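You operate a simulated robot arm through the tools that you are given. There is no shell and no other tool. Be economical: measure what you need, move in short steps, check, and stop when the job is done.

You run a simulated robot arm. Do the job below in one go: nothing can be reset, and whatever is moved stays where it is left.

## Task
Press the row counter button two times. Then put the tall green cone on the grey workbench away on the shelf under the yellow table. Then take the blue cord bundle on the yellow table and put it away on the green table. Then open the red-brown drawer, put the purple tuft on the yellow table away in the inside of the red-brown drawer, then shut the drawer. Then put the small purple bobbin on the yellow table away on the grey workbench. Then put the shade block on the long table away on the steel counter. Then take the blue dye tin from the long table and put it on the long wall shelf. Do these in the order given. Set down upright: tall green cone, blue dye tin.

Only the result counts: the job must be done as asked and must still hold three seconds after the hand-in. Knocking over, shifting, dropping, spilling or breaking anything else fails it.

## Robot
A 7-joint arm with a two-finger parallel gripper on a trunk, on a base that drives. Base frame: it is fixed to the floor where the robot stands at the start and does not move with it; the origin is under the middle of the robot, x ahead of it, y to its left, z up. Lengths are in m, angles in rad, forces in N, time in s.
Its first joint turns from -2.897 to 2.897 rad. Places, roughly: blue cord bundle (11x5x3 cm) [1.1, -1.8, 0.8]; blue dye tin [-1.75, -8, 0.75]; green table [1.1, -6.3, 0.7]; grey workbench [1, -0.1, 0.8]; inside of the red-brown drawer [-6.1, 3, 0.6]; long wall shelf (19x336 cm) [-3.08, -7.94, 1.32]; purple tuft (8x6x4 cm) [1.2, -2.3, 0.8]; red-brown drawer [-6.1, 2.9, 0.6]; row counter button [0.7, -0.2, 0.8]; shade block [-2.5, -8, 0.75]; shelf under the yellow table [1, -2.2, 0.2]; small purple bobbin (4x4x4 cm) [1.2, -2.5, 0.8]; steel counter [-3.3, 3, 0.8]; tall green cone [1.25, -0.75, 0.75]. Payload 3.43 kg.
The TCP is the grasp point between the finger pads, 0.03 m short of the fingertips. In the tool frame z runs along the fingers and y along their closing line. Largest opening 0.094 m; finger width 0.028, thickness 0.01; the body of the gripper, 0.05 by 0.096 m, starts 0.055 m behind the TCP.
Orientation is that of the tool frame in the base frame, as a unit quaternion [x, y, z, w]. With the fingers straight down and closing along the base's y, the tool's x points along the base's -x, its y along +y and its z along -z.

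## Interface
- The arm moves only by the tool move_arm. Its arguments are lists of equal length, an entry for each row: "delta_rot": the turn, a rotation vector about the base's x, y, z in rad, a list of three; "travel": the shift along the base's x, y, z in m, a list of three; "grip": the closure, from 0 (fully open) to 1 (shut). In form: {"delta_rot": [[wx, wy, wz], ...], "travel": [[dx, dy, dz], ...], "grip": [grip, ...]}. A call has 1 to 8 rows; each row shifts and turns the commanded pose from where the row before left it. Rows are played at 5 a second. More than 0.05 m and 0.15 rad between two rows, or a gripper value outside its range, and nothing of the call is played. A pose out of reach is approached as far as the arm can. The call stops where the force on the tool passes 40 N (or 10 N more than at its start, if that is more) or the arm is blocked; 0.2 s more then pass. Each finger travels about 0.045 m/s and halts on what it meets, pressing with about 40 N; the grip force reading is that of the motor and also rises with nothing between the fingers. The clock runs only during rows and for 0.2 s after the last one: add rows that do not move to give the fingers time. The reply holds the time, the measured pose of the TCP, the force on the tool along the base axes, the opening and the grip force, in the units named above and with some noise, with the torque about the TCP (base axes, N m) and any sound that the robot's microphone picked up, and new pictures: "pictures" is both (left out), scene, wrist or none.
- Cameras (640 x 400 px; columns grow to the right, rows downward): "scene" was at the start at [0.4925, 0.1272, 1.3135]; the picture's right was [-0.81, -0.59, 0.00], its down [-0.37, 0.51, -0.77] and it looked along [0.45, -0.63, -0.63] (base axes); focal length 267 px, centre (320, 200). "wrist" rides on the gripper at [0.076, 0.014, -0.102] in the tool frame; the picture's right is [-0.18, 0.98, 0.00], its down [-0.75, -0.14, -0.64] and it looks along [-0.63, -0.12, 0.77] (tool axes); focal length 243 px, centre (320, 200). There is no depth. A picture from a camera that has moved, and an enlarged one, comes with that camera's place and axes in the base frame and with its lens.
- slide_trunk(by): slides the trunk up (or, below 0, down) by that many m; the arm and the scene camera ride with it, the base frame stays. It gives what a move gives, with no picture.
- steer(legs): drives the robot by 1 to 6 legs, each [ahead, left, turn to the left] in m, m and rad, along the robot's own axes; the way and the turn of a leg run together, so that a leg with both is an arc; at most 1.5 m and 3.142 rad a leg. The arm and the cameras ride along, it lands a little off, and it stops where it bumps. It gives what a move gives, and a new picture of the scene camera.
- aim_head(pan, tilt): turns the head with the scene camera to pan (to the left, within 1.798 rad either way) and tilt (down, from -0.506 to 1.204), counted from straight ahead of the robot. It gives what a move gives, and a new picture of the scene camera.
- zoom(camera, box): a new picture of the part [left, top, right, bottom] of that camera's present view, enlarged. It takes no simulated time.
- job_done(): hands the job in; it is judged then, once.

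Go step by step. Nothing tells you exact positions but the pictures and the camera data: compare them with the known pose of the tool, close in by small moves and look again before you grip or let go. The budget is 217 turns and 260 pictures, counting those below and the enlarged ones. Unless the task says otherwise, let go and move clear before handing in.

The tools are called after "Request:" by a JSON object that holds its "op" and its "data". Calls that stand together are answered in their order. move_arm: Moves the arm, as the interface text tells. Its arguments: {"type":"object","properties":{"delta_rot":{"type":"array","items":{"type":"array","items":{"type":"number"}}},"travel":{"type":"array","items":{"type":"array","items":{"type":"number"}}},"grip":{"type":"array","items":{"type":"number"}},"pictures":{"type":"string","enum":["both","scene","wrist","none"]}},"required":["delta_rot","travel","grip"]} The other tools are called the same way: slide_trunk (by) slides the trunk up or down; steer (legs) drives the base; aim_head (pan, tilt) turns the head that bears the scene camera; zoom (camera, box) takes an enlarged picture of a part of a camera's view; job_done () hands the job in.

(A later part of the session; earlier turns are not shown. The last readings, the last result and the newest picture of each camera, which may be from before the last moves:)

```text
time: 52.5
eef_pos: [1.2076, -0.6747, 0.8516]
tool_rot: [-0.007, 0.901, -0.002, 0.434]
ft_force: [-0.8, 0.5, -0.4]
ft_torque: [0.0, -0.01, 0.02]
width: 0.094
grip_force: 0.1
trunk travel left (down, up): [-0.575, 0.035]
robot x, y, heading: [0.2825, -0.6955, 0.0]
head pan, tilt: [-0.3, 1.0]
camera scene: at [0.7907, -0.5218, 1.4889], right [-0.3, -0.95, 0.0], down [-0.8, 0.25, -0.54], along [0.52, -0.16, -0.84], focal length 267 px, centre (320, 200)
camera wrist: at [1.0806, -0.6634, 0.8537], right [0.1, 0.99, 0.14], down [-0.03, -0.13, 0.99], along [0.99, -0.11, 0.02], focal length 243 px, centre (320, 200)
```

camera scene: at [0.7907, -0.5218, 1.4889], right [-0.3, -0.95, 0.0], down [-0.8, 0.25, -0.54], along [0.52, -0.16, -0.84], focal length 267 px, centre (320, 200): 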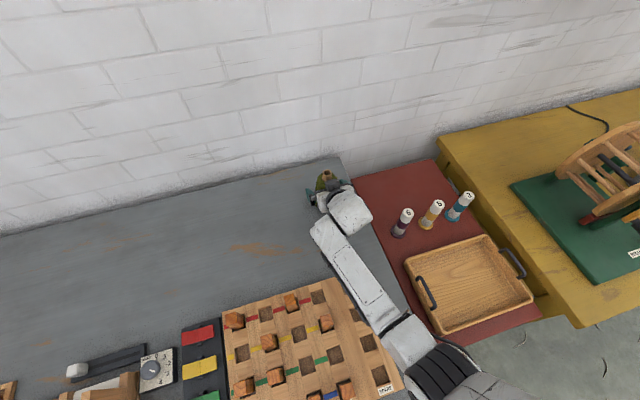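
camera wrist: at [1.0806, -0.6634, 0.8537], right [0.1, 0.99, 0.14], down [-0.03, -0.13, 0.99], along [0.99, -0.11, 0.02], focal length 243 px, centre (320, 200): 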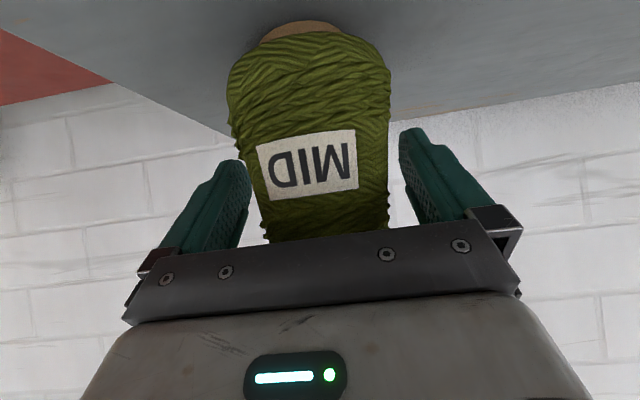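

The cone is between the fingers. Closing on it.

Request:
{"op": "move_arm", "data": {"delta_rot": [[0, 0, 0], [0, 0, 0], [0, 0, 0], [0, 0, 0]], "travel": [[0, -0.003, 0], [0, 0, 0], [0, 0, 0], [0, 0, 0]], "grip": [0, 1, 1, 1], "pictures": "none"}}

Request:
{"op": "move_arm", "data": {"delta_rot": [[0, 0, 0], [0, 0, 0], [0, 0, 0], [0, 0, 0]], "travel": [[0, 0, 0.02], [0, 0, 0.04], [0, 0, 0.04], [0, 0, 0]], "grip": [1, 1, 1, 1]}}

```text
time: 53.5
eef_pos: [1.2074, -0.6779, 0.8504]
tool_rot: [-0.008, 0.901, -0.001, 0.433]
ft_force: [0.7, 0.4, -0.3]
ft_torque: [0.02, -0.07, 0.06]
width: 0.0713
grip_force: 40.3
trunk travel left (down, up): [-0.575, 0.035]
robot x, y, heading: [0.2799, -0.6983, 0.002]
head pan, tilt: [-0.3, 1.0]
```

```text
time: 54.5
eef_pos: [1.2077, -0.6785, 0.9509]
tool_rot: [-0.006, 0.901, -0.002, 0.433]
ft_force: [-0.4, -0.3, -1.8]
ft_torque: [0.01, 0.03, 0.0]
width: 0.0711
grip_force: 40.0
trunk travel left (down, up): [-0.575, 0.035]
robot x, y, heading: [0.2797, -0.6967, 0.003]
head pan, tilt: [-0.3, 1.0]
camera scene: at [0.7908, -0.5218, 1.4888], right [-0.3, -0.95, 0.0], down [-0.8, 0.25, -0.54], along [0.52, -0.16, -0.84], focal length 267 px, centre (320, 200)
camera wrist: at [1.0796, -0.6672, 0.9544], right [0.1, 0.99, 0.14], down [-0.03, -0.13, 0.99], along [0.99, -0.11, 0.01], focal length 243 px, centre (320, 200)
```

scene: 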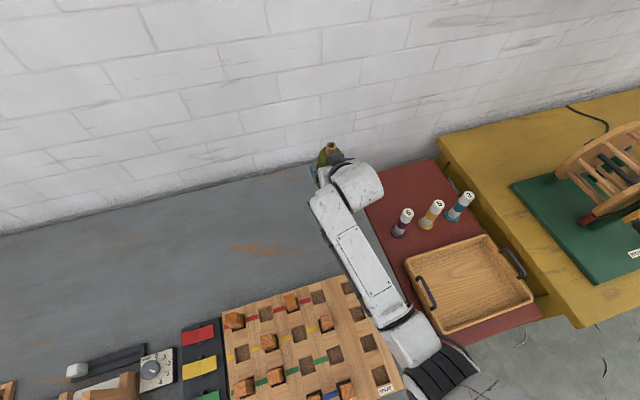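
wrist: 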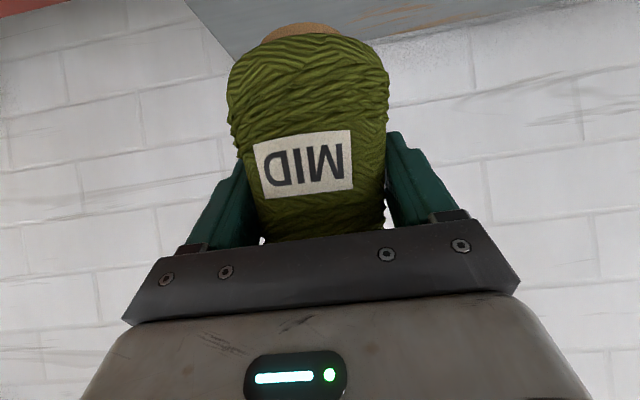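

The cone is held upright, its base about 0.07 m below the TCP. I'll lift more, back away, and retract the arm.

Request:
{"op": "move_arm", "data": {"delta_rot": [[0, 0, 0], [0, 0, 0], [0, 0, 0], [0, 0, 0], [0, 0, 0], [0, 0, 0], [0, 0, 0]], "travel": [[0, 0, 0.04], [0, 0, 0.04], [0, 0, 0.04], [-0.045, 0, 0.01], [-0.045, 0, 0.01], [-0.045, 0, 0], [-0.045, 0, 0]], "grip": [1, 1, 1, 1, 1, 1, 1], "pictures": "none"}}

Request:
{"op": "steer", "data": {"legs": [[-0.7, 0, 0], [0, -1.5, 0], [0, -0.35, 0]]}}

Request:
{"op": "aim_head", "data": {"pan": 0.0, "tilt": 0.8}}

```text
time: 56.1
eef_pos: [1.0246, -0.6788, 1.0901]
tool_rot: [-0.006, 0.901, -0.001, 0.434]
ft_force: [-0.1, 0.0, -1.7]
ft_torque: [0.01, 0.01, -0.02]
width: 0.0711
grip_force: 40.3
trunk travel left (down, up): [-0.575, 0.035]
robot x, y, heading: [0.2822, -0.6955, 0.007]
head pan, tilt: [-0.3, 1.0]
```

```text
time: 68.8
eef_pos: [0.2777, -2.5484, 1.0903]
tool_rot: [0.007, 0.901, -0.008, 0.434]
ft_force: [0.1, 0.0, -3.2]
ft_torque: [-0.02, 0.03, -0.03]
width: 0.0706
grip_force: 39.7
trunk travel left (down, up): [-0.575, 0.035]
robot x, y, heading: [-0.4663, -2.5447, -0.034]
head pan, tilt: [-0.3, 1.0]
camera scene: at [0.048, -2.3854, 1.4888], right [-0.33, -0.94, 0.0], down [-0.79, 0.28, -0.54], along [0.51, -0.18, -0.84], focal length 267 px, centre (320, 200)
```

scene: 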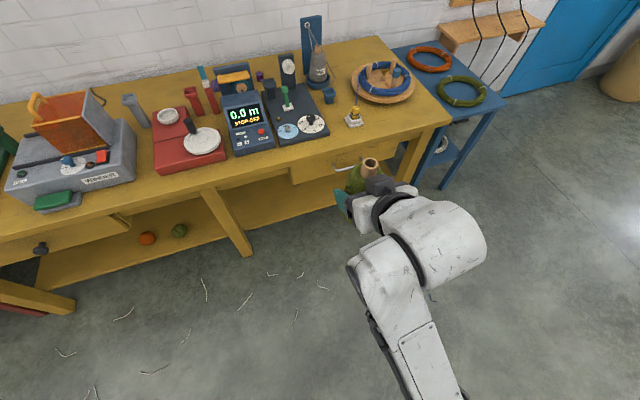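

```text
time: 69.6
eef_pos: [0.2786, -2.5493, 1.0894]
tool_rot: [0.008, 0.901, -0.009, 0.434]
ft_force: [0.6, 0.2, -2.4]
ft_torque: [0.01, -0.01, -0.03]
width: 0.0706
grip_force: 39.8
trunk travel left (down, up): [-0.575, 0.035]
robot x, y, heading: [-0.4682, -2.547, -0.035]
head pan, tilt: [0.0, 0.799]
camera scene: at [0.0628, -2.3655, 1.5039], right [-0.04, -1.0, 0.0], down [-0.72, 0.03, -0.7], along [0.7, -0.03, -0.72], focal length 267 px, centre (320, 200)
```

scene: 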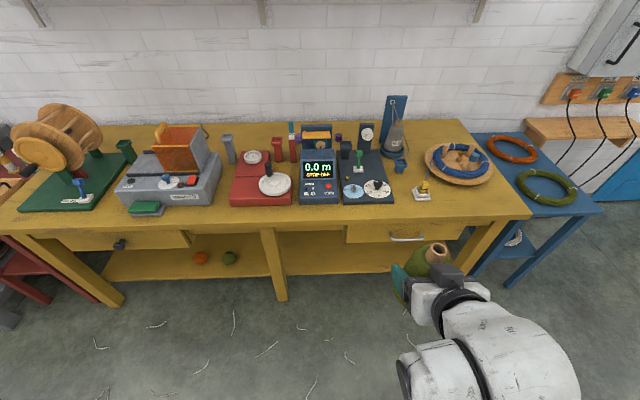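

The shelf's right bay (left of the drawer at y<-2.49, right of the middle leg at y≈-2.16) is free. I'll line up at y≈-2.37 and lower the trunk to see the shelf height.

Request:
{"op": "steer", "data": {"legs": [[0, 0.155, 0.035]]}}

Request:
{"op": "slide_trunk", "data": {"by": -0.5}}

Request:
{"op": "aim_head", "data": {"pan": -0.1, "tilt": 0.6}}

```text
time: 71.0
eef_pos: [0.2793, -2.3635, 1.0897]
tool_rot: [-0.008, 0.901, -0.001, 0.434]
ft_force: [-0.1, -0.1, -3.1]
ft_torque: [0.01, 0.04, 0.01]
width: 0.0703
grip_force: 39.9
trunk travel left (down, up): [-0.575, 0.035]
robot x, y, heading: [-0.4613, -2.3859, -0.001]
head pan, tilt: [0.0, 0.799]
camera scene: at [0.0587, -2.1877, 1.504], right [0.0, -1.0, 0.0], down [-0.72, 0.0, -0.7], along [0.7, 0.0, -0.72], focal length 267 px, centre (320, 200)
```

scene: 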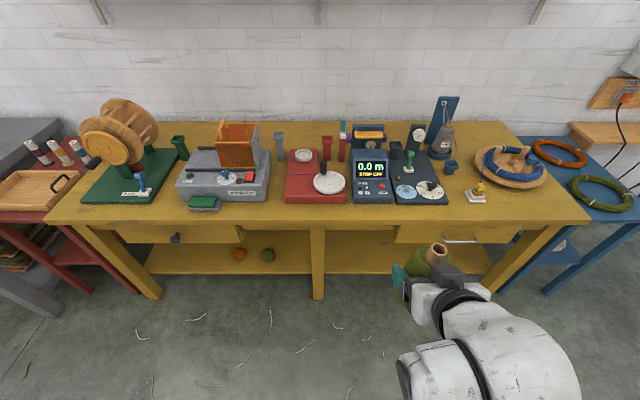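

```text
refused: -0.5 is not a number from -0.4 to 0.4
```

```text
time: 71.8
eef_pos: [0.2802, -2.3631, 1.089]
tool_rot: [-0.008, 0.901, -0.002, 0.434]
ft_force: [-0.3, -0.1, -2.9]
ft_torque: [0.04, -0.02, -0.01]
width: 0.0705
grip_force: 39.2
trunk travel left (down, up): [-0.575, 0.035]
robot x, y, heading: [-0.4616, -2.384, 0.001]
head pan, tilt: [-0.099, 0.6]
camera scene: at [0.066, -2.1963, 1.5208], right [-0.1, -1.0, 0.0], down [-0.56, 0.06, -0.82], along [0.82, -0.08, -0.57], focal length 267 px, centre (320, 200)
```

scene: 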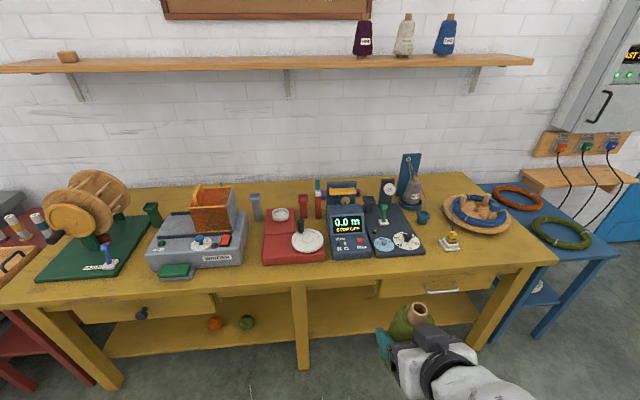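

Now lowering the trunk in two steps.

Request:
{"op": "slide_trunk", "data": {"by": -0.4}}

Request:
{"op": "slide_trunk", "data": {"by": -0.1}}

Request:
{"op": "aim_head", "data": {"pan": -0.15, "tilt": 0.55}}

```text
time: 75.6
eef_pos: [0.2801, -2.3637, 0.6901]
tool_rot: [-0.009, 0.901, 0.0, 0.434]
ft_force: [0.4, -1.0, -2.1]
ft_torque: [0.02, -0.01, 0.01]
width: 0.0703
grip_force: 40.4
trunk travel left (down, up): [-0.175, 0.435]
robot x, y, heading: [-0.4582, -2.3834, 0.004]
head pan, tilt: [-0.099, 0.6]
```

```text
time: 76.9
eef_pos: [0.2795, -2.363, 0.5893]
tool_rot: [-0.008, 0.901, -0.001, 0.434]
ft_force: [0.2, 0.7, -2.5]
ft_torque: [-0.02, -0.01, 0.0]
width: 0.0709
grip_force: 40.0
trunk travel left (down, up): [-0.075, 0.535]
robot x, y, heading: [-0.4649, -2.3811, 0.003]
head pan, tilt: [-0.099, 0.6]
```

```text
time: 77.5
eef_pos: [0.2804, -2.3639, 0.5901]
tool_rot: [-0.008, 0.901, -0.001, 0.434]
ft_force: [-0.2, -0.1, -2.4]
ft_torque: [0.0, 0.02, 0.01]
width: 0.0703
grip_force: 40.1
trunk travel left (down, up): [-0.075, 0.535]
robot x, y, heading: [-0.4643, -2.3849, 0.007]
head pan, tilt: [-0.15, 0.55]
camera scene: at [0.0668, -2.201, 1.0253], right [-0.15, -0.99, 0.0], down [-0.52, 0.08, -0.85], along [0.84, -0.13, -0.52], focal length 267 px, centre (320, 200)
```

scene: 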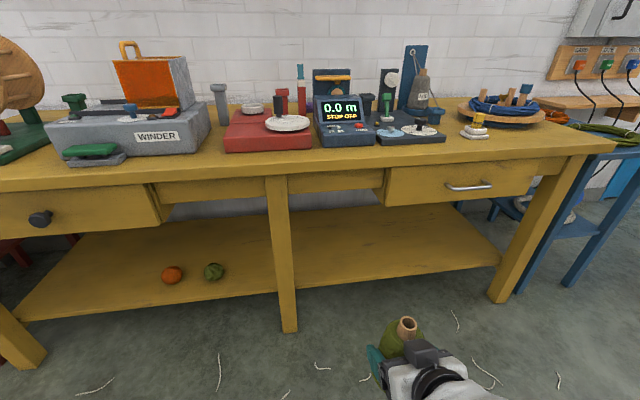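

The shelf is clearly visible. I'll enlarge to find its front edge more exactly.

Request:
{"op": "zoom", "data": {"camera": "scene", "box": [260, 180, 520, 342]}}

```text
2.46 times, centred on (390, 261) of scene
camera zoom: at [0.0668, -2.201, 1.0253], right [-0.15, -0.99, 0.0], down [-0.52, 0.08, -0.85], along [0.84, -0.13, -0.52], focal length 657 px, centre (148, 50)
```

zoom: 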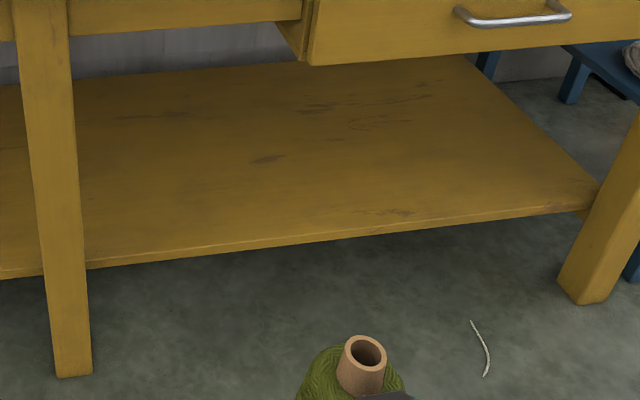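

Shelf front edge is x≈0.78–0.795 at z≈0.18–0.2. I'll bring the cone down to TCP z≈0.36 before driving in.

Request:
{"op": "slide_trunk", "data": {"by": -0.07}}

Request:
{"op": "move_arm", "data": {"delta_rot": [[0, 0, 0], [0, 0, 0], [0, 0, 0], [0, 0, 0], [0, 0, 0]], "travel": [[0, 0, -0.04], [0, 0, -0.04], [0, 0, -0.04], [0, 0, -0.035], [0, 0, 0]], "grip": [1, 1, 1, 1, 1]}}

```text
time: 78.6
eef_pos: [0.2791, -2.3637, 0.5211]
tool_rot: [-0.008, 0.901, -0.001, 0.434]
ft_force: [0.1, 0.7, -2.5]
ft_torque: [-0.03, -0.03, -0.01]
width: 0.0707
grip_force: 39.3
trunk travel left (down, up): [-0.005, 0.605]
robot x, y, heading: [-0.4621, -2.3837, 0.0]
head pan, tilt: [-0.15, 0.55]
```

```text
time: 79.8
eef_pos: [0.2817, -2.3636, 0.3657]
tool_rot: [-0.009, 0.901, 0.0, 0.434]
ft_force: [1.2, 0.0, -2.5]
ft_torque: [0.01, 0.02, -0.02]
width: 0.0701
grip_force: 39.4
trunk travel left (down, up): [-0.005, 0.605]
robot x, y, heading: [-0.4632, -2.3844, -0.003]
head pan, tilt: [-0.15, 0.55]
camera scene: at [0.0668, -2.201, 0.9554], right [-0.15, -0.99, 0.0], down [-0.52, 0.08, -0.85], along [0.84, -0.13, -0.52], focal length 267 px, centre (320, 200)
camera wrist: at [0.1544, -2.3536, 0.3691], right [0.1, 0.99, 0.14], down [-0.03, -0.13, 0.99], along [0.99, -0.1, 0.02], focal length 243 px, centre (320, 200)
```

scene: 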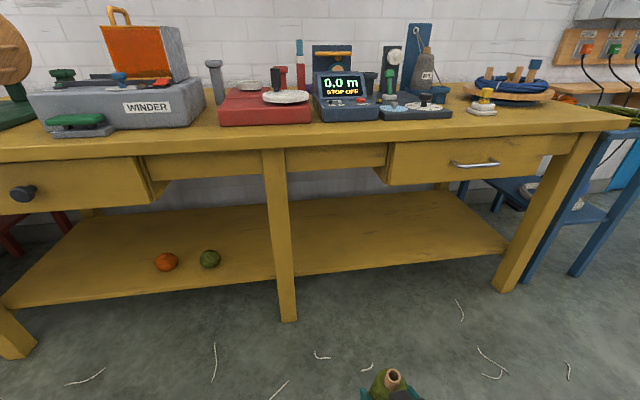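
wrist: 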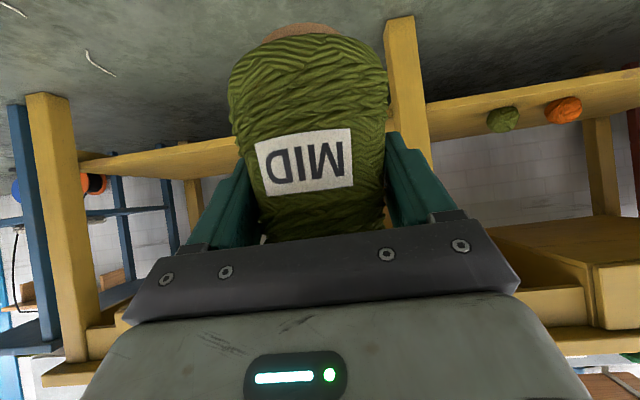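

Shelf top measures z≈0.19. The cone's base is at ≈0.295, so I can drive straight in.

Request:
{"op": "steer", "data": {"legs": [[0.45, 0, 0]]}}

Request:
{"op": "steer", "data": {"legs": [[0.16, 0, 0]]}}

```text
time: 82.5
eef_pos: [0.7346, -2.3599, 0.3661]
tool_rot: [-0.01, 0.901, 0.0, 0.434]
ft_force: [0.7, -0.8, -1.8]
ft_torque: [-0.01, 0.02, 0.02]
width: 0.0704
grip_force: 40.0
trunk travel left (down, up): [-0.005, 0.605]
robot x, y, heading: [-0.0119, -2.3813, 0.008]
head pan, tilt: [-0.15, 0.55]
camera scene: at [0.5197, -2.1975, 0.9554], right [-0.14, -0.99, 0.0], down [-0.52, 0.08, -0.85], along [0.84, -0.12, -0.52], focal length 267 px, centre (320, 200)
```

scene: 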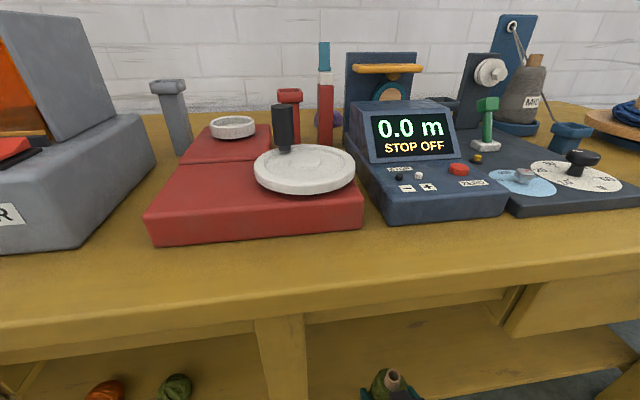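

```text
time: 84.0
eef_pos: [0.8967, -2.3586, 0.3667]
tool_rot: [-0.011, 0.901, 0.0, 0.434]
ft_force: [-0.3, 0.1, -3.7]
ft_torque: [0.01, -0.01, 0.03]
width: 0.0701
grip_force: 40.2
trunk travel left (down, up): [-0.005, 0.605]
robot x, y, heading: [0.1495, -2.3787, 0.007]
head pan, tilt: [-0.15, 0.55]
camera scene: at [0.6796, -2.1955, 0.9554], right [-0.14, -0.99, 0.0], down [-0.52, 0.07, -0.85], along [0.84, -0.12, -0.52], focal length 267 px, centre (320, 200)
```

scene: 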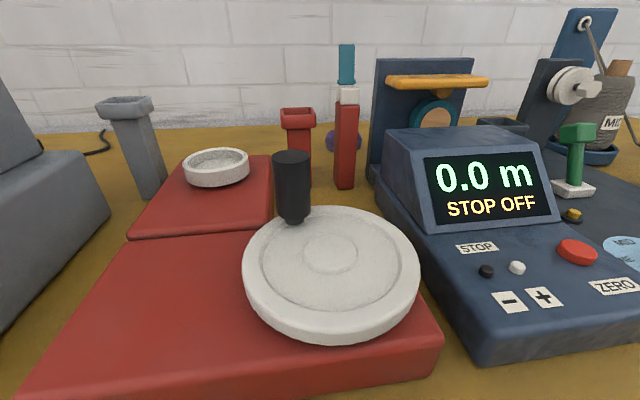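

In place over the shelf (TCP x≈0.897). Lowering carefully.

Request:
{"op": "move_arm", "data": {"delta_rot": [[0, 0, 0], [0, 0, 0], [0, 0, 0], [0, 0, 0]], "travel": [[0.01, 0, -0.03], [0.01, 0, -0.03], [0, 0, -0.02], [0, 0, 0]], "grip": [1, 1, 1, 1], "pictures": "wrist"}}

```text
time: 85.0
eef_pos: [0.9162, -2.3578, 0.2866]
tool_rot: [-0.011, 0.901, 0.0, 0.434]
ft_force: [-0.3, 0.6, -3.0]
ft_torque: [0.01, 0.04, -0.01]
width: 0.0702
grip_force: 40.1
trunk travel left (down, up): [-0.005, 0.605]
robot x, y, heading: [0.1503, -2.3799, 0.007]
head pan, tilt: [-0.15, 0.55]
camera wrist: at [0.7892, -2.3477, 0.2901], right [0.09, 0.99, 0.14], down [-0.03, -0.13, 0.99], along [1.0, -0.1, 0.02], focal length 243 px, centre (320, 200)
```

wrist: 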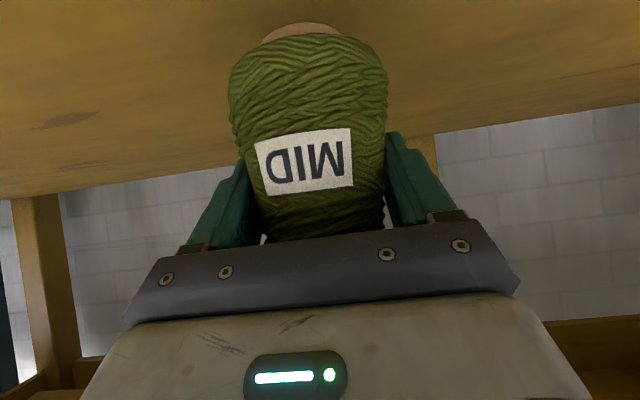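

Continuing down in small steps until contact.

Request:
{"op": "move_arm", "data": {"delta_rot": [[0, 0, 0], [0, 0, 0], [0, 0, 0], [0, 0, 0], [0, 0, 0]], "travel": [[0, 0, -0.006], [0, 0, -0.005], [0, 0, -0.005], [0, 0, -0.004], [0, 0, 0]], "grip": [1, 1, 1, 1, 1], "pictures": "wrist"}}

```text
time: 86.2
eef_pos: [0.9183, -2.3577, 0.2718]
tool_rot: [-0.011, 0.898, 0.0, 0.439]
ft_force: [-10.1, -1.1, 37.2]
ft_torque: [-0.47, 0.01, -0.11]
width: 0.0702
grip_force: 40.1
trunk travel left (down, up): [-0.005, 0.605]
robot x, y, heading: [0.1516, -2.383, 0.009]
head pan, tilt: [-0.15, 0.55]
camera wrist: at [0.7909, -2.3471, 0.2735], right [0.09, 0.99, 0.14], down [-0.04, -0.13, 0.99], along [0.99, -0.1, 0.03], focal length 243 px, centre (320, 200)
```

wrist: 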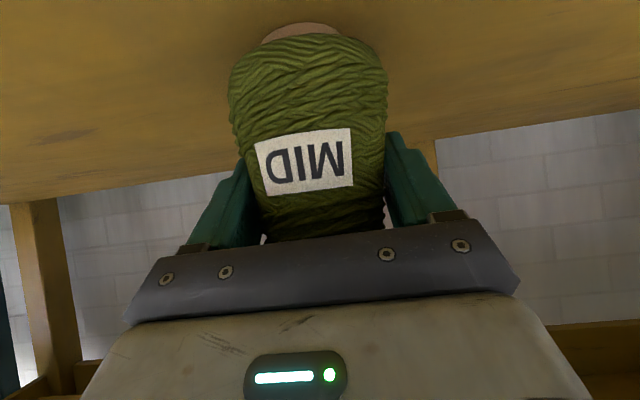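

Firm contact with the shelf. I'll ease off a little and open.

Request:
{"op": "move_arm", "data": {"delta_rot": [[0, 0, 0], [0, 0, 0], [0, 0, 0], [0, 0, 0], [0, 0, 0], [0, 0, 0]], "travel": [[0, 0, 0.003], [0, 0, 0.001], [0, 0, 0], [0, 0, 0], [0, 0, 0], [0, 0, 0]], "grip": [1, 1, 0.6, 0.3, 0, 0], "pictures": "wrist"}}

```text
time: 87.6
eef_pos: [0.9146, -2.3588, 0.27]
tool_rot: [-0.01, 0.901, 0.0, 0.433]
ft_force: [-0.4, -0.3, -0.9]
ft_torque: [0.05, 0.01, 0.01]
width: 0.0938
grip_force: 0.0
trunk travel left (down, up): [-0.005, 0.605]
robot x, y, heading: [0.152, -2.3839, 0.006]
head pan, tilt: [-0.15, 0.55]
camera wrist: at [0.7878, -2.3475, 0.2736], right [0.1, 0.99, 0.14], down [-0.03, -0.13, 0.99], along [1.0, -0.1, 0.01], focal length 243 px, centre (320, 200)
```

wrist: 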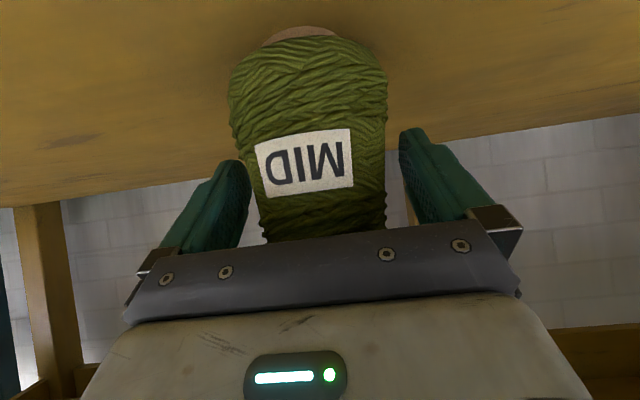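

Released and standing. I'll withdraw back and slightly up.

Request:
{"op": "move_arm", "data": {"delta_rot": [[0, 0, 0], [0, 0, 0], [0, 0, 0], [0, 0, 0], [0, 0, 0]], "travel": [[-0.015, -0.002, 0.008], [-0.03, 0, 0.015], [-0.04, 0, 0.015], [-0.045, 0, 0.01], [-0.045, 0, 0.01]], "grip": [0, 0, 0, 0, 0], "pictures": "wrist"}}

```text
time: 88.8
eef_pos: [0.85, -2.362, 0.3945]
tool_rot: [-0.013, 0.849, -0.004, 0.529]
ft_force: [0.0, -0.3, 0.5]
ft_torque: [-0.04, 0.03, -0.03]
width: 0.0943
grip_force: 0.1
trunk travel left (down, up): [-0.005, 0.605]
robot x, y, heading: [0.1495, -2.3804, 0.005]
head pan, tilt: [-0.15, 0.55]
stopped in row 5: the arm was blocked; the commanded pose is now the measured one
camera wrist: at [0.725, -2.3518, 0.3705], right [0.06, 0.99, 0.15], down [-0.24, -0.13, 0.96], along [0.97, -0.1, 0.23], focal length 243 px, centre (320, 200)
```

wrist: 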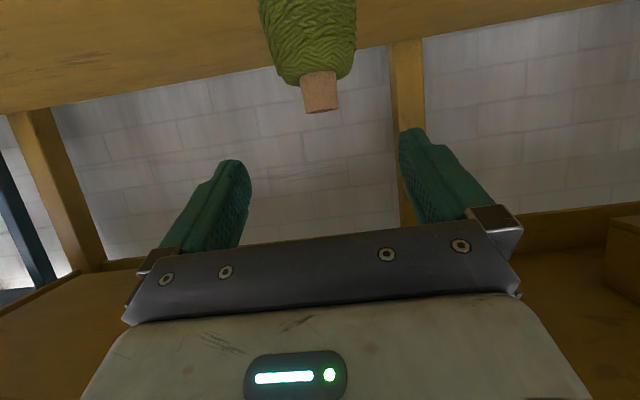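

The cone stands upright on the shelf. The arm hit a fold limit, so I'll back away with the base.

Request:
{"op": "steer", "data": {"legs": [[-0.5, 0, 0]]}}

Request:
{"op": "aim_head", "data": {"pan": -0.1, "tilt": 0.5}}

```text
time: 91.7
eef_pos: [0.3496, -2.3683, 0.3975]
tool_rot: [-0.011, 0.848, -0.005, 0.53]
ft_force: [-0.1, -0.3, 0.4]
ft_torque: [0.01, 0.03, 0.02]
width: 0.0941
grip_force: 0.0
trunk travel left (down, up): [-0.005, 0.605]
robot x, y, heading: [-0.3476, -2.386, 0.007]
head pan, tilt: [-0.15, 0.55]
camera scene: at [0.1795, -2.1999, 0.9553], right [-0.15, -0.99, 0.0], down [-0.52, 0.08, -0.85], along [0.84, -0.12, -0.52], focal length 267 px, centre (320, 200)
```

scene: 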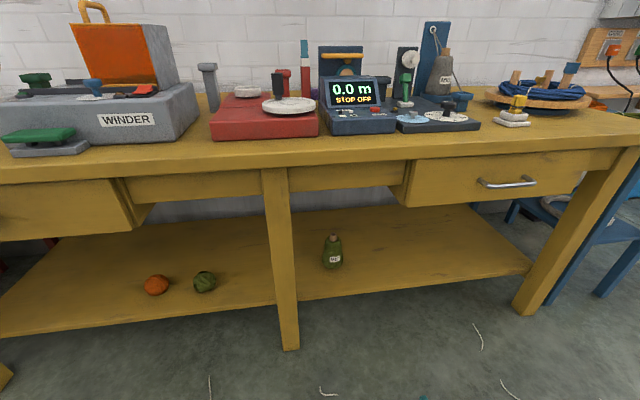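

```text
time: 92.3
eef_pos: [0.3485, -2.3663, 0.398]
tool_rot: [-0.012, 0.847, -0.004, 0.531]
ft_force: [0.2, 0.4, -0.2]
ft_torque: [0.0, 0.02, -0.05]
width: 0.0941
grip_force: 0.0
trunk travel left (down, up): [-0.005, 0.605]
robot x, y, heading: [-0.3525, -2.3864, 0.0]
head pan, tilt: [-0.099, 0.499]
camera scene: at [0.1809, -2.1955, 0.9601], right [-0.1, -1.0, 0.0], down [-0.48, 0.05, -0.88], along [0.87, -0.08, -0.48], focal length 267 px, centre (320, 200)
```

scene: 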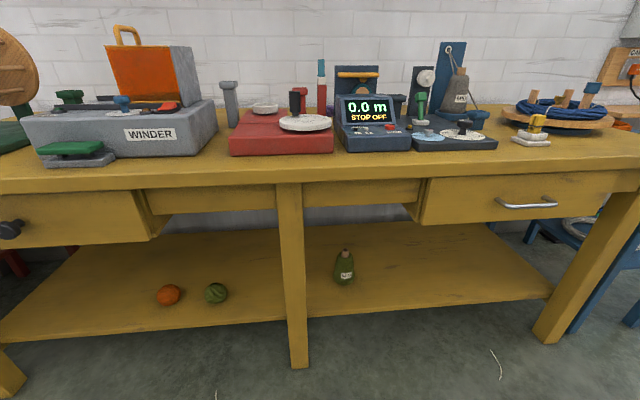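

Cone done. Now I'll raise the trunk, bring the tool back to pointing down, and look over the yellow table for the cord, tuft and bobbin.

Request:
{"op": "slide_trunk", "data": {"by": 0.4}}

Request:
{"op": "slide_trunk", "data": {"by": 0.18}}

Request:
{"op": "move_arm", "data": {"delta_rot": [[0, 0.14, 0], [0, 0.14, 0], [0, 0.14, 0], [0, 0.14, 0], [0, 0.14, 0], [0, 0.14, 0], [0, 0.14, 0], [0, 0.14, 0]], "travel": [[0, 0, 0.03], [0, 0, 0.03], [0, 0, 0.03], [0, 0, 0.02], [0, 0, 0], [0, 0, 0], [0, 0, 0], [0, 0, 0]], "grip": [0, 0, 0, 0, 0, 0, 0, 0], "pictures": "none"}}

Request:
{"op": "aim_head", "data": {"pan": 0.3, "tilt": 0.75}}

```text
time: 96.2
eef_pos: [0.3487, -2.3663, 0.7971]
tool_rot: [-0.012, 0.848, -0.004, 0.53]
ft_force: [0.3, 0.0, -0.6]
ft_torque: [0.03, -0.02, 0.04]
width: 0.0942
grip_force: 0.0
trunk travel left (down, up): [-0.405, 0.205]
robot x, y, heading: [-0.3529, -2.3831, -0.002]
head pan, tilt: [-0.099, 0.499]
```

```text
time: 98.2
eef_pos: [0.349, -2.367, 0.9767]
tool_rot: [-0.012, 0.848, -0.004, 0.53]
ft_force: [0.0, 0.8, -0.7]
ft_torque: [0.02, 0.01, -0.03]
width: 0.0939
grip_force: 0.0
trunk travel left (down, up): [-0.585, 0.025]
robot x, y, heading: [-0.35, -2.3856, -0.001]
head pan, tilt: [-0.099, 0.499]
```

```text
time: 100.0
eef_pos: [0.3487, -2.3668, 1.0848]
tool_rot: [-0.013, 0.967, -0.002, 0.255]
ft_force: [-0.4, -0.4, -0.3]
ft_torque: [0.03, 0.02, 0.0]
width: 0.094
grip_force: 0.0
out of reach, approached as far as the arm can: row 5, 6, 7, 8
trunk travel left (down, up): [-0.585, 0.025]
robot x, y, heading: [-0.3482, -2.3852, 0.001]
head pan, tilt: [-0.099, 0.499]
```

```text
time: 100.8
eef_pos: [0.3494, -2.3678, 1.0843]
tool_rot: [-0.013, 0.967, -0.002, 0.255]
ft_force: [-0.5, 0.2, -0.7]
ft_torque: [-0.01, -0.02, 0.0]
width: 0.0938
grip_force: 0.0
trunk travel left (down, up): [-0.585, 0.025]
robot x, y, heading: [-0.3516, -2.3854, 0.004]
head pan, tilt: [0.3, 0.75]
camera scene: at [0.1695, -2.162, 1.518], right [0.3, -0.95, 0.0], down [-0.65, -0.2, -0.73], along [0.7, 0.22, -0.68], focal length 267 px, centre (320, 200)
```

scene: 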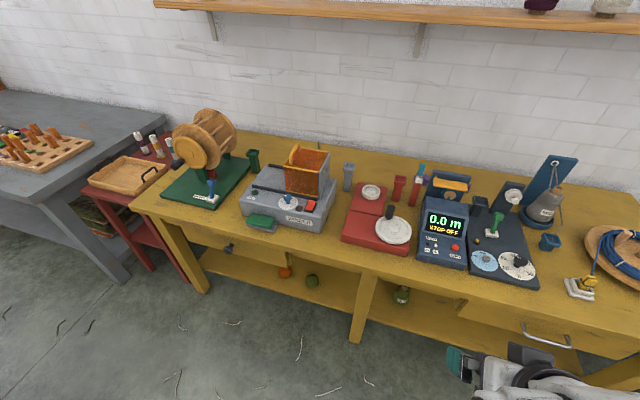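

I need a closer look for small purple and blue things near the winder and counter.

Request:
{"op": "zoom", "data": {"camera": "scene", "box": [240, 130, 400, 230]}}

Request:
{"op": "zoom", "data": {"camera": "scene", "box": [380, 140, 620, 290]}}

```text
4.00 times, centred on (320, 180) of scene
camera zoom: at [0.1695, -2.162, 1.518], right [0.3, -0.95, 0.0], down [-0.65, -0.2, -0.73], along [0.7, 0.22, -0.68], focal length 1068 px, centre (320, 280)
```

zoom: 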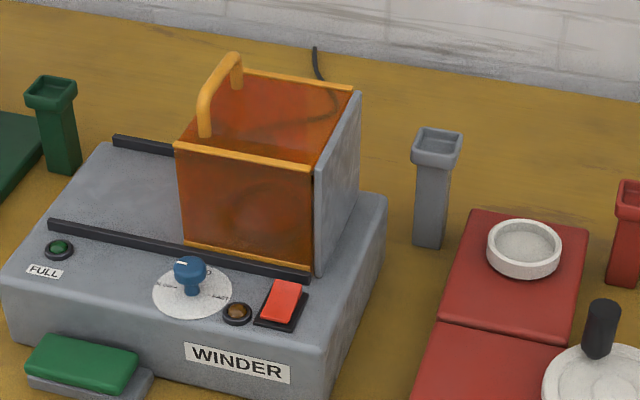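

```text
2.67 times, centred on (500, 215) of scene
camera zoom: at [0.1695, -2.162, 1.518], right [0.3, -0.95, 0.0], down [-0.65, -0.2, -0.73], along [0.7, 0.22, -0.68], focal length 712 px, centre (-160, 160)
```

zoom: 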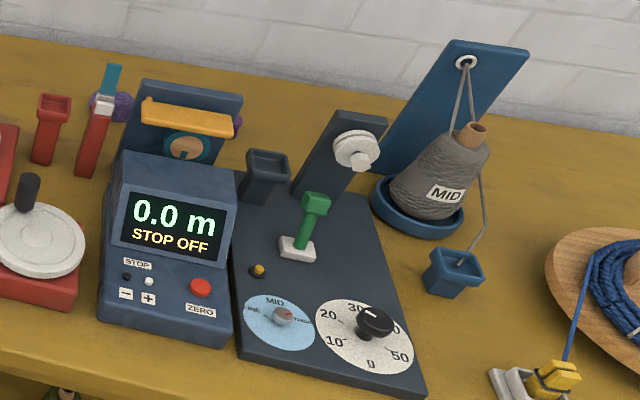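

I spot the purple tuft behind the red-and-white post, and a purple bobbin behind the blue metre panel. The cord is not visible yet, so I'll move left for a view around the winder.

Request:
{"op": "steer", "data": {"legs": [[0.28, 0.5, 0]]}}

Request:
{"op": "aim_head", "data": {"pan": 0.0, "tilt": 0.9}}

```text
time: 104.1
eef_pos: [0.6314, -1.8694, 1.0843]
tool_rot: [-0.012, 0.967, -0.002, 0.255]
ft_force: [-0.1, -0.2, -0.3]
ft_torque: [0.0, 0.01, 0.01]
width: 0.094
grip_force: 0.2
trunk travel left (down, up): [-0.585, 0.025]
robot x, y, heading: [-0.0677, -1.8816, 0.001]
head pan, tilt: [0.3, 0.75]
camera scene: at [0.4528, -1.662, 1.518], right [0.3, -0.96, 0.0], down [-0.65, -0.2, -0.73], along [0.7, 0.22, -0.68], focal length 267 px, centre (320, 200)
```

scene: 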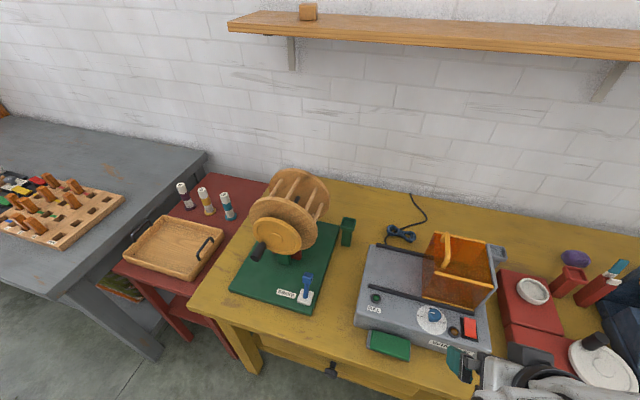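

```text
time: 104.9
eef_pos: [0.632, -1.8681, 1.0846]
tool_rot: [-0.011, 0.967, -0.003, 0.255]
ft_force: [0.1, -0.2, -1.0]
ft_torque: [-0.01, 0.0, 0.02]
width: 0.0938
grip_force: 0.0
trunk travel left (down, up): [-0.585, 0.025]
robot x, y, heading: [-0.0731, -1.8811, 0.002]
head pan, tilt: [0.0, 0.901]
camera scene: at [0.4492, -1.6864, 1.5061], right [0.0, -1.0, 0.0], down [-0.78, 0.0, -0.62], along [0.62, 0.0, -0.78], focal length 267 px, centre (320, 200)
```

scene: 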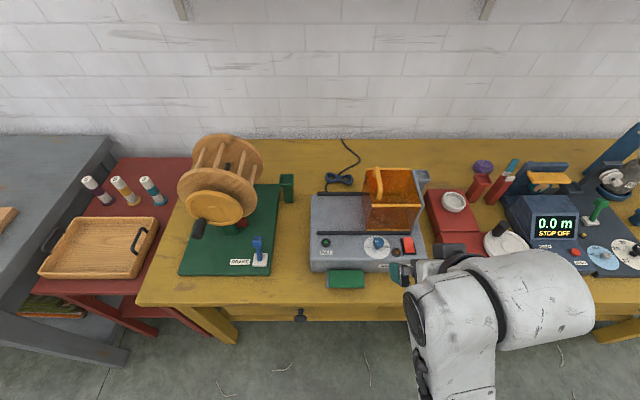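

There it is: a dark-blue bundle behind the winder. Enlarging.

Request:
{"op": "zoom", "data": {"camera": "scene", "box": [280, 130, 440, 230]}}

Request:
{"op": "zoom", "data": {"camera": "scene", "box": [430, 130, 590, 230]}}

```text
4.00 times, centred on (360, 180) of scene
camera zoom: at [0.4492, -1.6864, 1.5061], right [0.0, -1.0, 0.0], down [-0.78, 0.0, -0.62], along [0.62, 0.0, -0.78], focal length 1068 px, centre (160, 280)
```

zoom: 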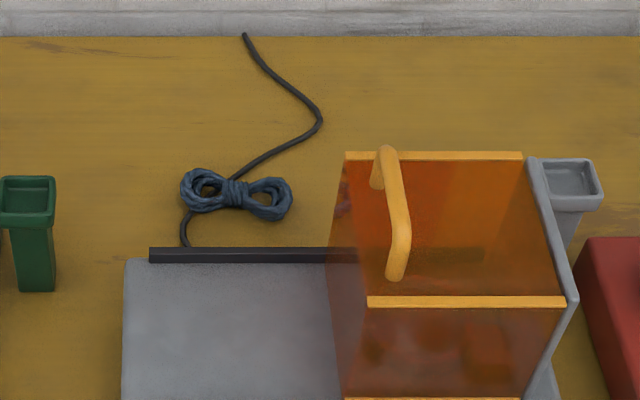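

```text
4.00 times, centred on (510, 180) of scene
camera zoom: at [0.4492, -1.6864, 1.5061], right [0.0, -1.0, 0.0], down [-0.78, 0.0, -0.62], along [0.62, 0.0, -0.78], focal length 1068 px, centre (-440, 280)
```

zoom: 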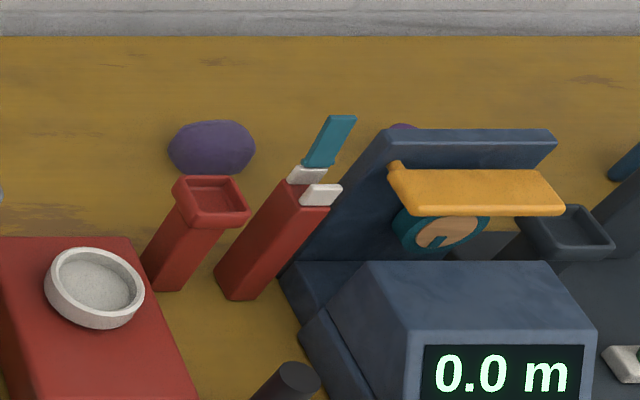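

The cord bundle sits at about [1.14, -1.758], long axis along y, lying on the winder's cable. I'll straighten the tool down first, away from obstacles.

Request:
{"op": "steer", "data": {"legs": [[-0.25, 0.12, 0]]}}

Request:
{"op": "move_arm", "data": {"delta_rot": [[0, 0.1, 0], [0, 0.1, 0], [0, 0.1, 0], [0, 0.1, 0], [0, 0.1, 0], [0, 0, 0]], "travel": [[0.02, 0.02, 0.02], [0.02, 0.02, 0.02], [0.02, 0, 0.02], [0, 0, 0.02], [0, 0, 0], [0, 0, 0]], "grip": [0, 0, 0, 0, 0, 0], "pictures": "scene"}}

```text
time: 106.9
eef_pos: [0.3786, -1.7442, 1.084]
tool_rot: [-0.013, 0.967, -0.002, 0.254]
ft_force: [-0.6, -0.7, -0.1]
ft_torque: [0.03, 0.03, 0.0]
width: 0.0939
grip_force: 0.0
trunk travel left (down, up): [-0.585, 0.025]
robot x, y, heading: [-0.3206, -1.7599, 0.003]
head pan, tilt: [0.0, 0.901]
camera scene: at [0.196, -1.5634, 1.5061], right [0.0, -1.0, 0.0], down [-0.78, 0.0, -0.62], along [0.62, 0.0, -0.78], focal length 267 px, centre (320, 200)
```

scene: 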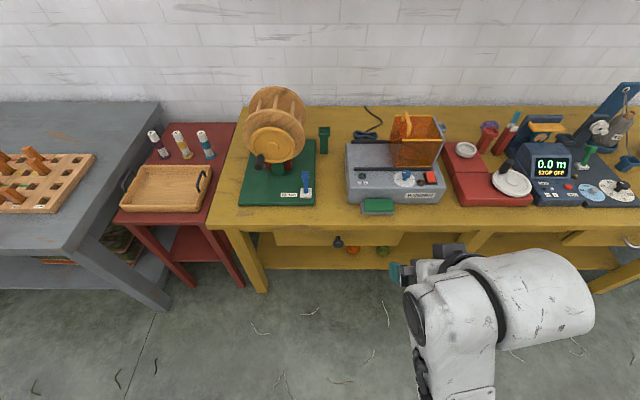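

```text
time: 108.3
eef_pos: [0.3797, -1.7442, 1.0851]
tool_rot: [-0.011, 0.967, -0.003, 0.255]
ft_force: [-0.1, -0.6, 0.0]
ft_torque: [0.0, 0.02, 0.0]
width: 0.094
grip_force: 0.1
out of reach, approached as far as the arm can: row 1, 2, 3, 4, 5
trunk travel left (down, up): [-0.585, 0.025]
robot x, y, heading: [-0.3244, -1.7599, 0.004]
head pan, tilt: [0.0, 0.901]
camera scene: at [0.196, -1.5634, 1.5061], right [0.0, -1.0, 0.0], down [-0.78, 0.0, -0.62], along [0.62, 0.0, -0.78], focal length 267 px, centre (320, 200)
```

scene: 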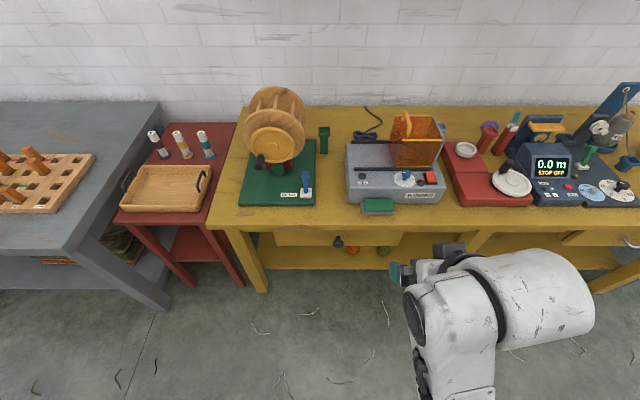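

Stuck at a joint limit; I'll undo the last extra turn and extend outward to free the wrist.

Request:
{"op": "move_arm", "data": {"delta_rot": [[0, -0.1, 0], [0, -0.1, 0], [0, -0.1, 0], [0, -0.1, 0], [0, -0.1, 0], [0, 0, 0], [0, 0, 0]], "travel": [[0.03, 0, -0.03], [0.03, 0, -0.03], [0.03, 0, -0.02], [0.03, 0, 0], [0.03, 0, 0], [0, 0, 0], [0, 0, 0]], "grip": [0, 0, 0, 0, 0, 0, 0], "pictures": "scene"}}

```text
time: 109.9
eef_pos: [0.5299, -1.7436, 1.0053]
tool_rot: [-0.011, 0.874, -0.005, 0.486]
ft_force: [0.3, -0.9, 0.6]
ft_torque: [0.0, -0.04, -0.03]
width: 0.0942
grip_force: 0.2
trunk travel left (down, up): [-0.585, 0.025]
robot x, y, heading: [-0.3263, -1.7621, 0.003]
head pan, tilt: [0.0, 0.901]
camera scene: at [0.1959, -1.5634, 1.5061], right [0.0, -1.0, 0.0], down [-0.78, 0.0, -0.62], along [0.62, 0.0, -0.78], focal length 267 px, centre (320, 200)
```

scene: 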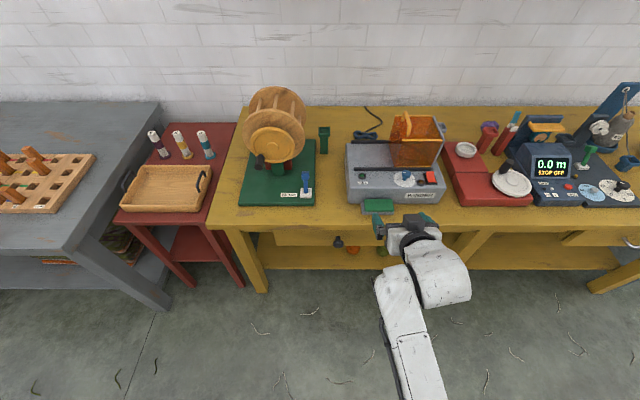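

Un-reached rows evidently don't accumulate. From this longer reach I'll try the tilt again.

Request:
{"op": "move_arm", "data": {"delta_rot": [[0, 0.145, 0], [0, 0.145, 0], [0, 0.145, 0], [0, 0.145, 0], [0, 0.145, 0], [0, 0.145, 0], [0, 0.145, 0], [0, 0, 0]], "travel": [[0, 0, 0], [0, 0, 0], [0, 0, 0], [0, 0, 0], [0, 0, 0], [0, 0, 0], [0, 0, 0], [0, 0, 0]], "grip": [0, 0, 0, 0, 0, 0, 0, 0], "pictures": "scene"}}

```text
time: 111.7
eef_pos: [0.5307, -1.7442, 1.0056]
tool_rot: [-0.014, 1.0, -0.001, -0.001]
ft_force: [0.7, 0.5, -0.5]
ft_torque: [-0.03, -0.03, 0.0]
width: 0.0936
grip_force: 0.1
trunk travel left (down, up): [-0.585, 0.025]
robot x, y, heading: [-0.3219, -1.7617, 0.004]
head pan, tilt: [0.0, 0.901]
camera scene: at [0.196, -1.5624, 1.506], right [0.0, -1.0, 0.0], down [-0.78, 0.0, -0.62], along [0.62, 0.0, -0.78], focal length 267 px, centre (320, 200)
```

scene: 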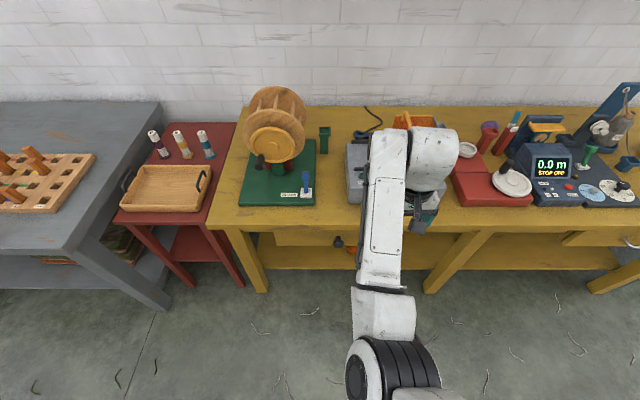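

Tool is down. Now yaw +90° so the fingers close along x, and raise for crossing above the winder.

Request:
{"op": "move_arm", "data": {"delta_rot": [[0, 0, 0.15], [0, 0, 0.15], [0, 0, 0.15], [0, 0, 0.15], [0, 0, 0.15], [0, 0, 0.15], [0, 0, 0.15], [0, 0, 0.15]], "travel": [[0, 0, 0], [0, 0, 0], [0, 0, 0], [0, 0, 0], [0, 0, 0], [0, 0, 0], [0, 0, 0], [0, 0, 0]], "grip": [0, 0, 0, 0, 0, 0, 0, 0], "pictures": "none"}}

Request:
{"op": "move_arm", "data": {"delta_rot": [[0, 0, 0.15], [0, 0, 0.15], [0, 0, 0.1], [0, 0, 0], [0, 0, 0], [0, 0, 0], [0, 0, 0]], "travel": [[0, 0, 0], [0, 0, 0], [0, 0, 0], [0, 0, 0.04], [0, 0, 0.04], [0, 0, 0.04], [0, 0, 0.04]], "grip": [0, 0, 0, 0, 0, 0, 0], "pictures": "scene"}}

```text
time: 113.5
eef_pos: [0.5303, -1.7436, 1.0048]
tool_rot: [-0.575, 0.818, 0.001, 0.0]
ft_force: [0.0, -0.1, 0.5]
ft_torque: [-0.01, 0.01, -0.03]
width: 0.0939
grip_force: 0.0
trunk travel left (down, up): [-0.585, 0.025]
robot x, y, heading: [-0.3186, -1.7645, 0.003]
head pan, tilt: [0.0, 0.901]
```

```text
time: 115.1
eef_pos: [0.5289, -1.7441, 1.1641]
tool_rot: [0.725, -0.689, -0.002, 0.0]
ft_force: [-0.6, 0.0, 0.0]
ft_torque: [-0.01, -0.01, 0.0]
width: 0.0941
grip_force: 0.0
trunk travel left (down, up): [-0.585, 0.025]
robot x, y, heading: [-0.3204, -1.7601, 0.002]
head pan, tilt: [0.0, 0.901]
camera scene: at [0.196, -1.5633, 1.5059], right [0.0, -1.0, 0.0], down [-0.78, 0.0, -0.62], along [0.62, 0.0, -0.78], focal length 267 px, centre (320, 200)
```

scene: 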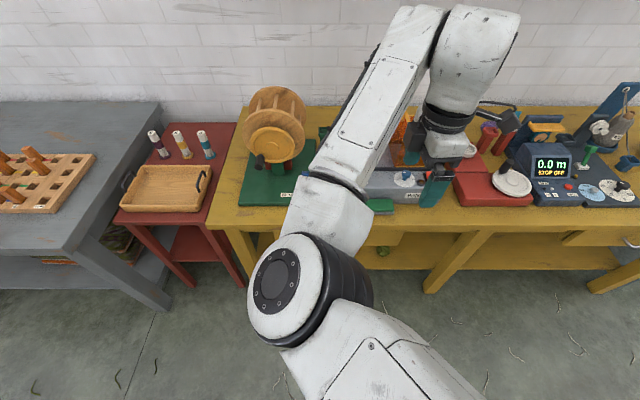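

Configuration is good (elbow up). I'll drive ahead over the table, well above the hood (≈1.04 high), and check with the wrist camera.

Request:
{"op": "steer", "data": {"legs": [[0.6, -0.01, 0]]}}

Request:
{"op": "move_arm", "data": {"delta_rot": [[0, 0, -0.13], [0, 0, -0.12], [0, 0, 0]], "travel": [[0, 0, 0], [0, 0, 0], [0, 0, 0]], "grip": [0, 0, 0]}}

```text
time: 118.4
eef_pos: [1.1135, -1.7439, 1.1638]
tool_rot: [0.727, -0.687, 0.0, 0.0]
ft_force: [-0.9, -0.3, -0.5]
ft_torque: [-0.01, 0.01, -0.01]
width: 0.094
grip_force: 0.1
trunk travel left (down, up): [-0.585, 0.025]
robot x, y, heading: [0.2683, -1.7703, 0.011]
head pan, tilt: [0.0, 0.901]
stopped in leg 1: the robot was blocked; the commanded pose is now the measured one
camera scene: at [0.7824, -1.5654, 1.5065], right [0.01, -1.0, 0.0], down [-0.78, -0.01, -0.62], along [0.62, 0.01, -0.78], focal length 267 px, centre (320, 200)
```

scene: 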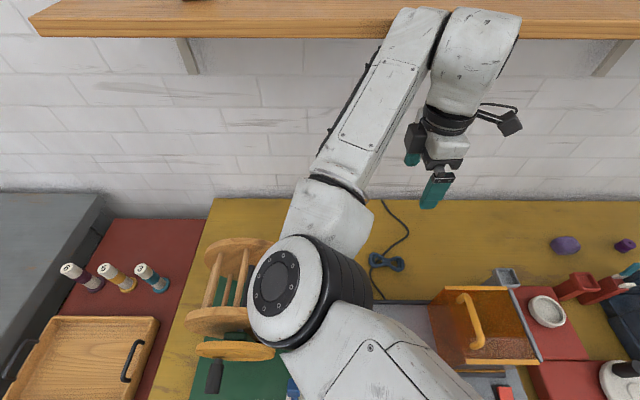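

```text
time: 119.2
eef_pos: [1.1154, -1.7441, 1.163]
tool_rot: [-0.635, 0.772, 0.001, 0.0]
ft_force: [-0.3, -0.7, 0.2]
ft_torque: [0.0, 0.02, -0.03]
width: 0.0941
grip_force: 0.1
trunk travel left (down, up): [-0.585, 0.025]
robot x, y, heading: [0.267, -1.7679, 0.011]
head pan, tilt: [0.0, 0.901]
camera scene: at [0.7825, -1.5654, 1.5065], right [0.01, -1.0, 0.0], down [-0.78, -0.01, -0.62], along [0.62, 0.01, -0.78], focal length 267 px, centre (320, 200)
camera wrist: at [1.0866, -1.8174, 1.2653], right [-0.93, 0.37, 0.0], down [0.29, 0.71, 0.64], along [0.24, 0.6, -0.77], focal length 243 px, centre (320, 200)
```

scene: 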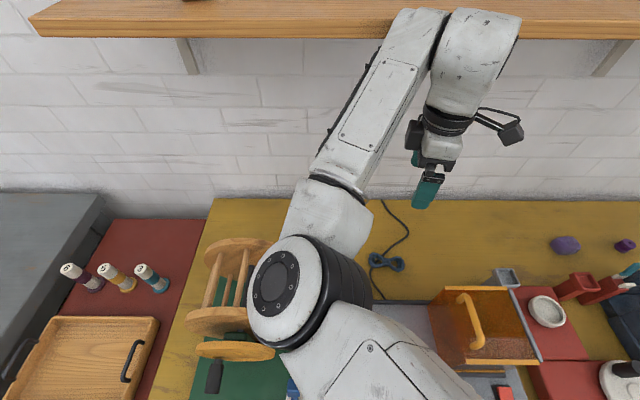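
wrist: 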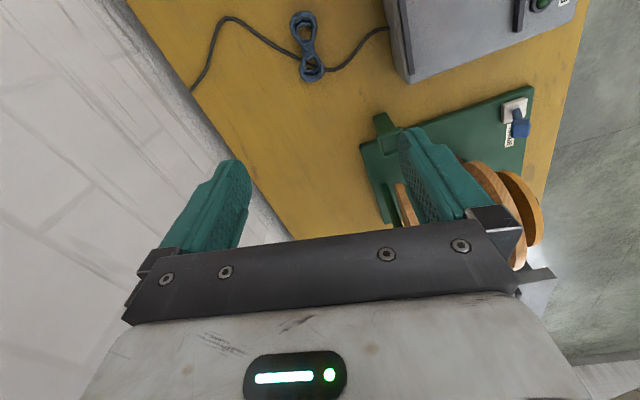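

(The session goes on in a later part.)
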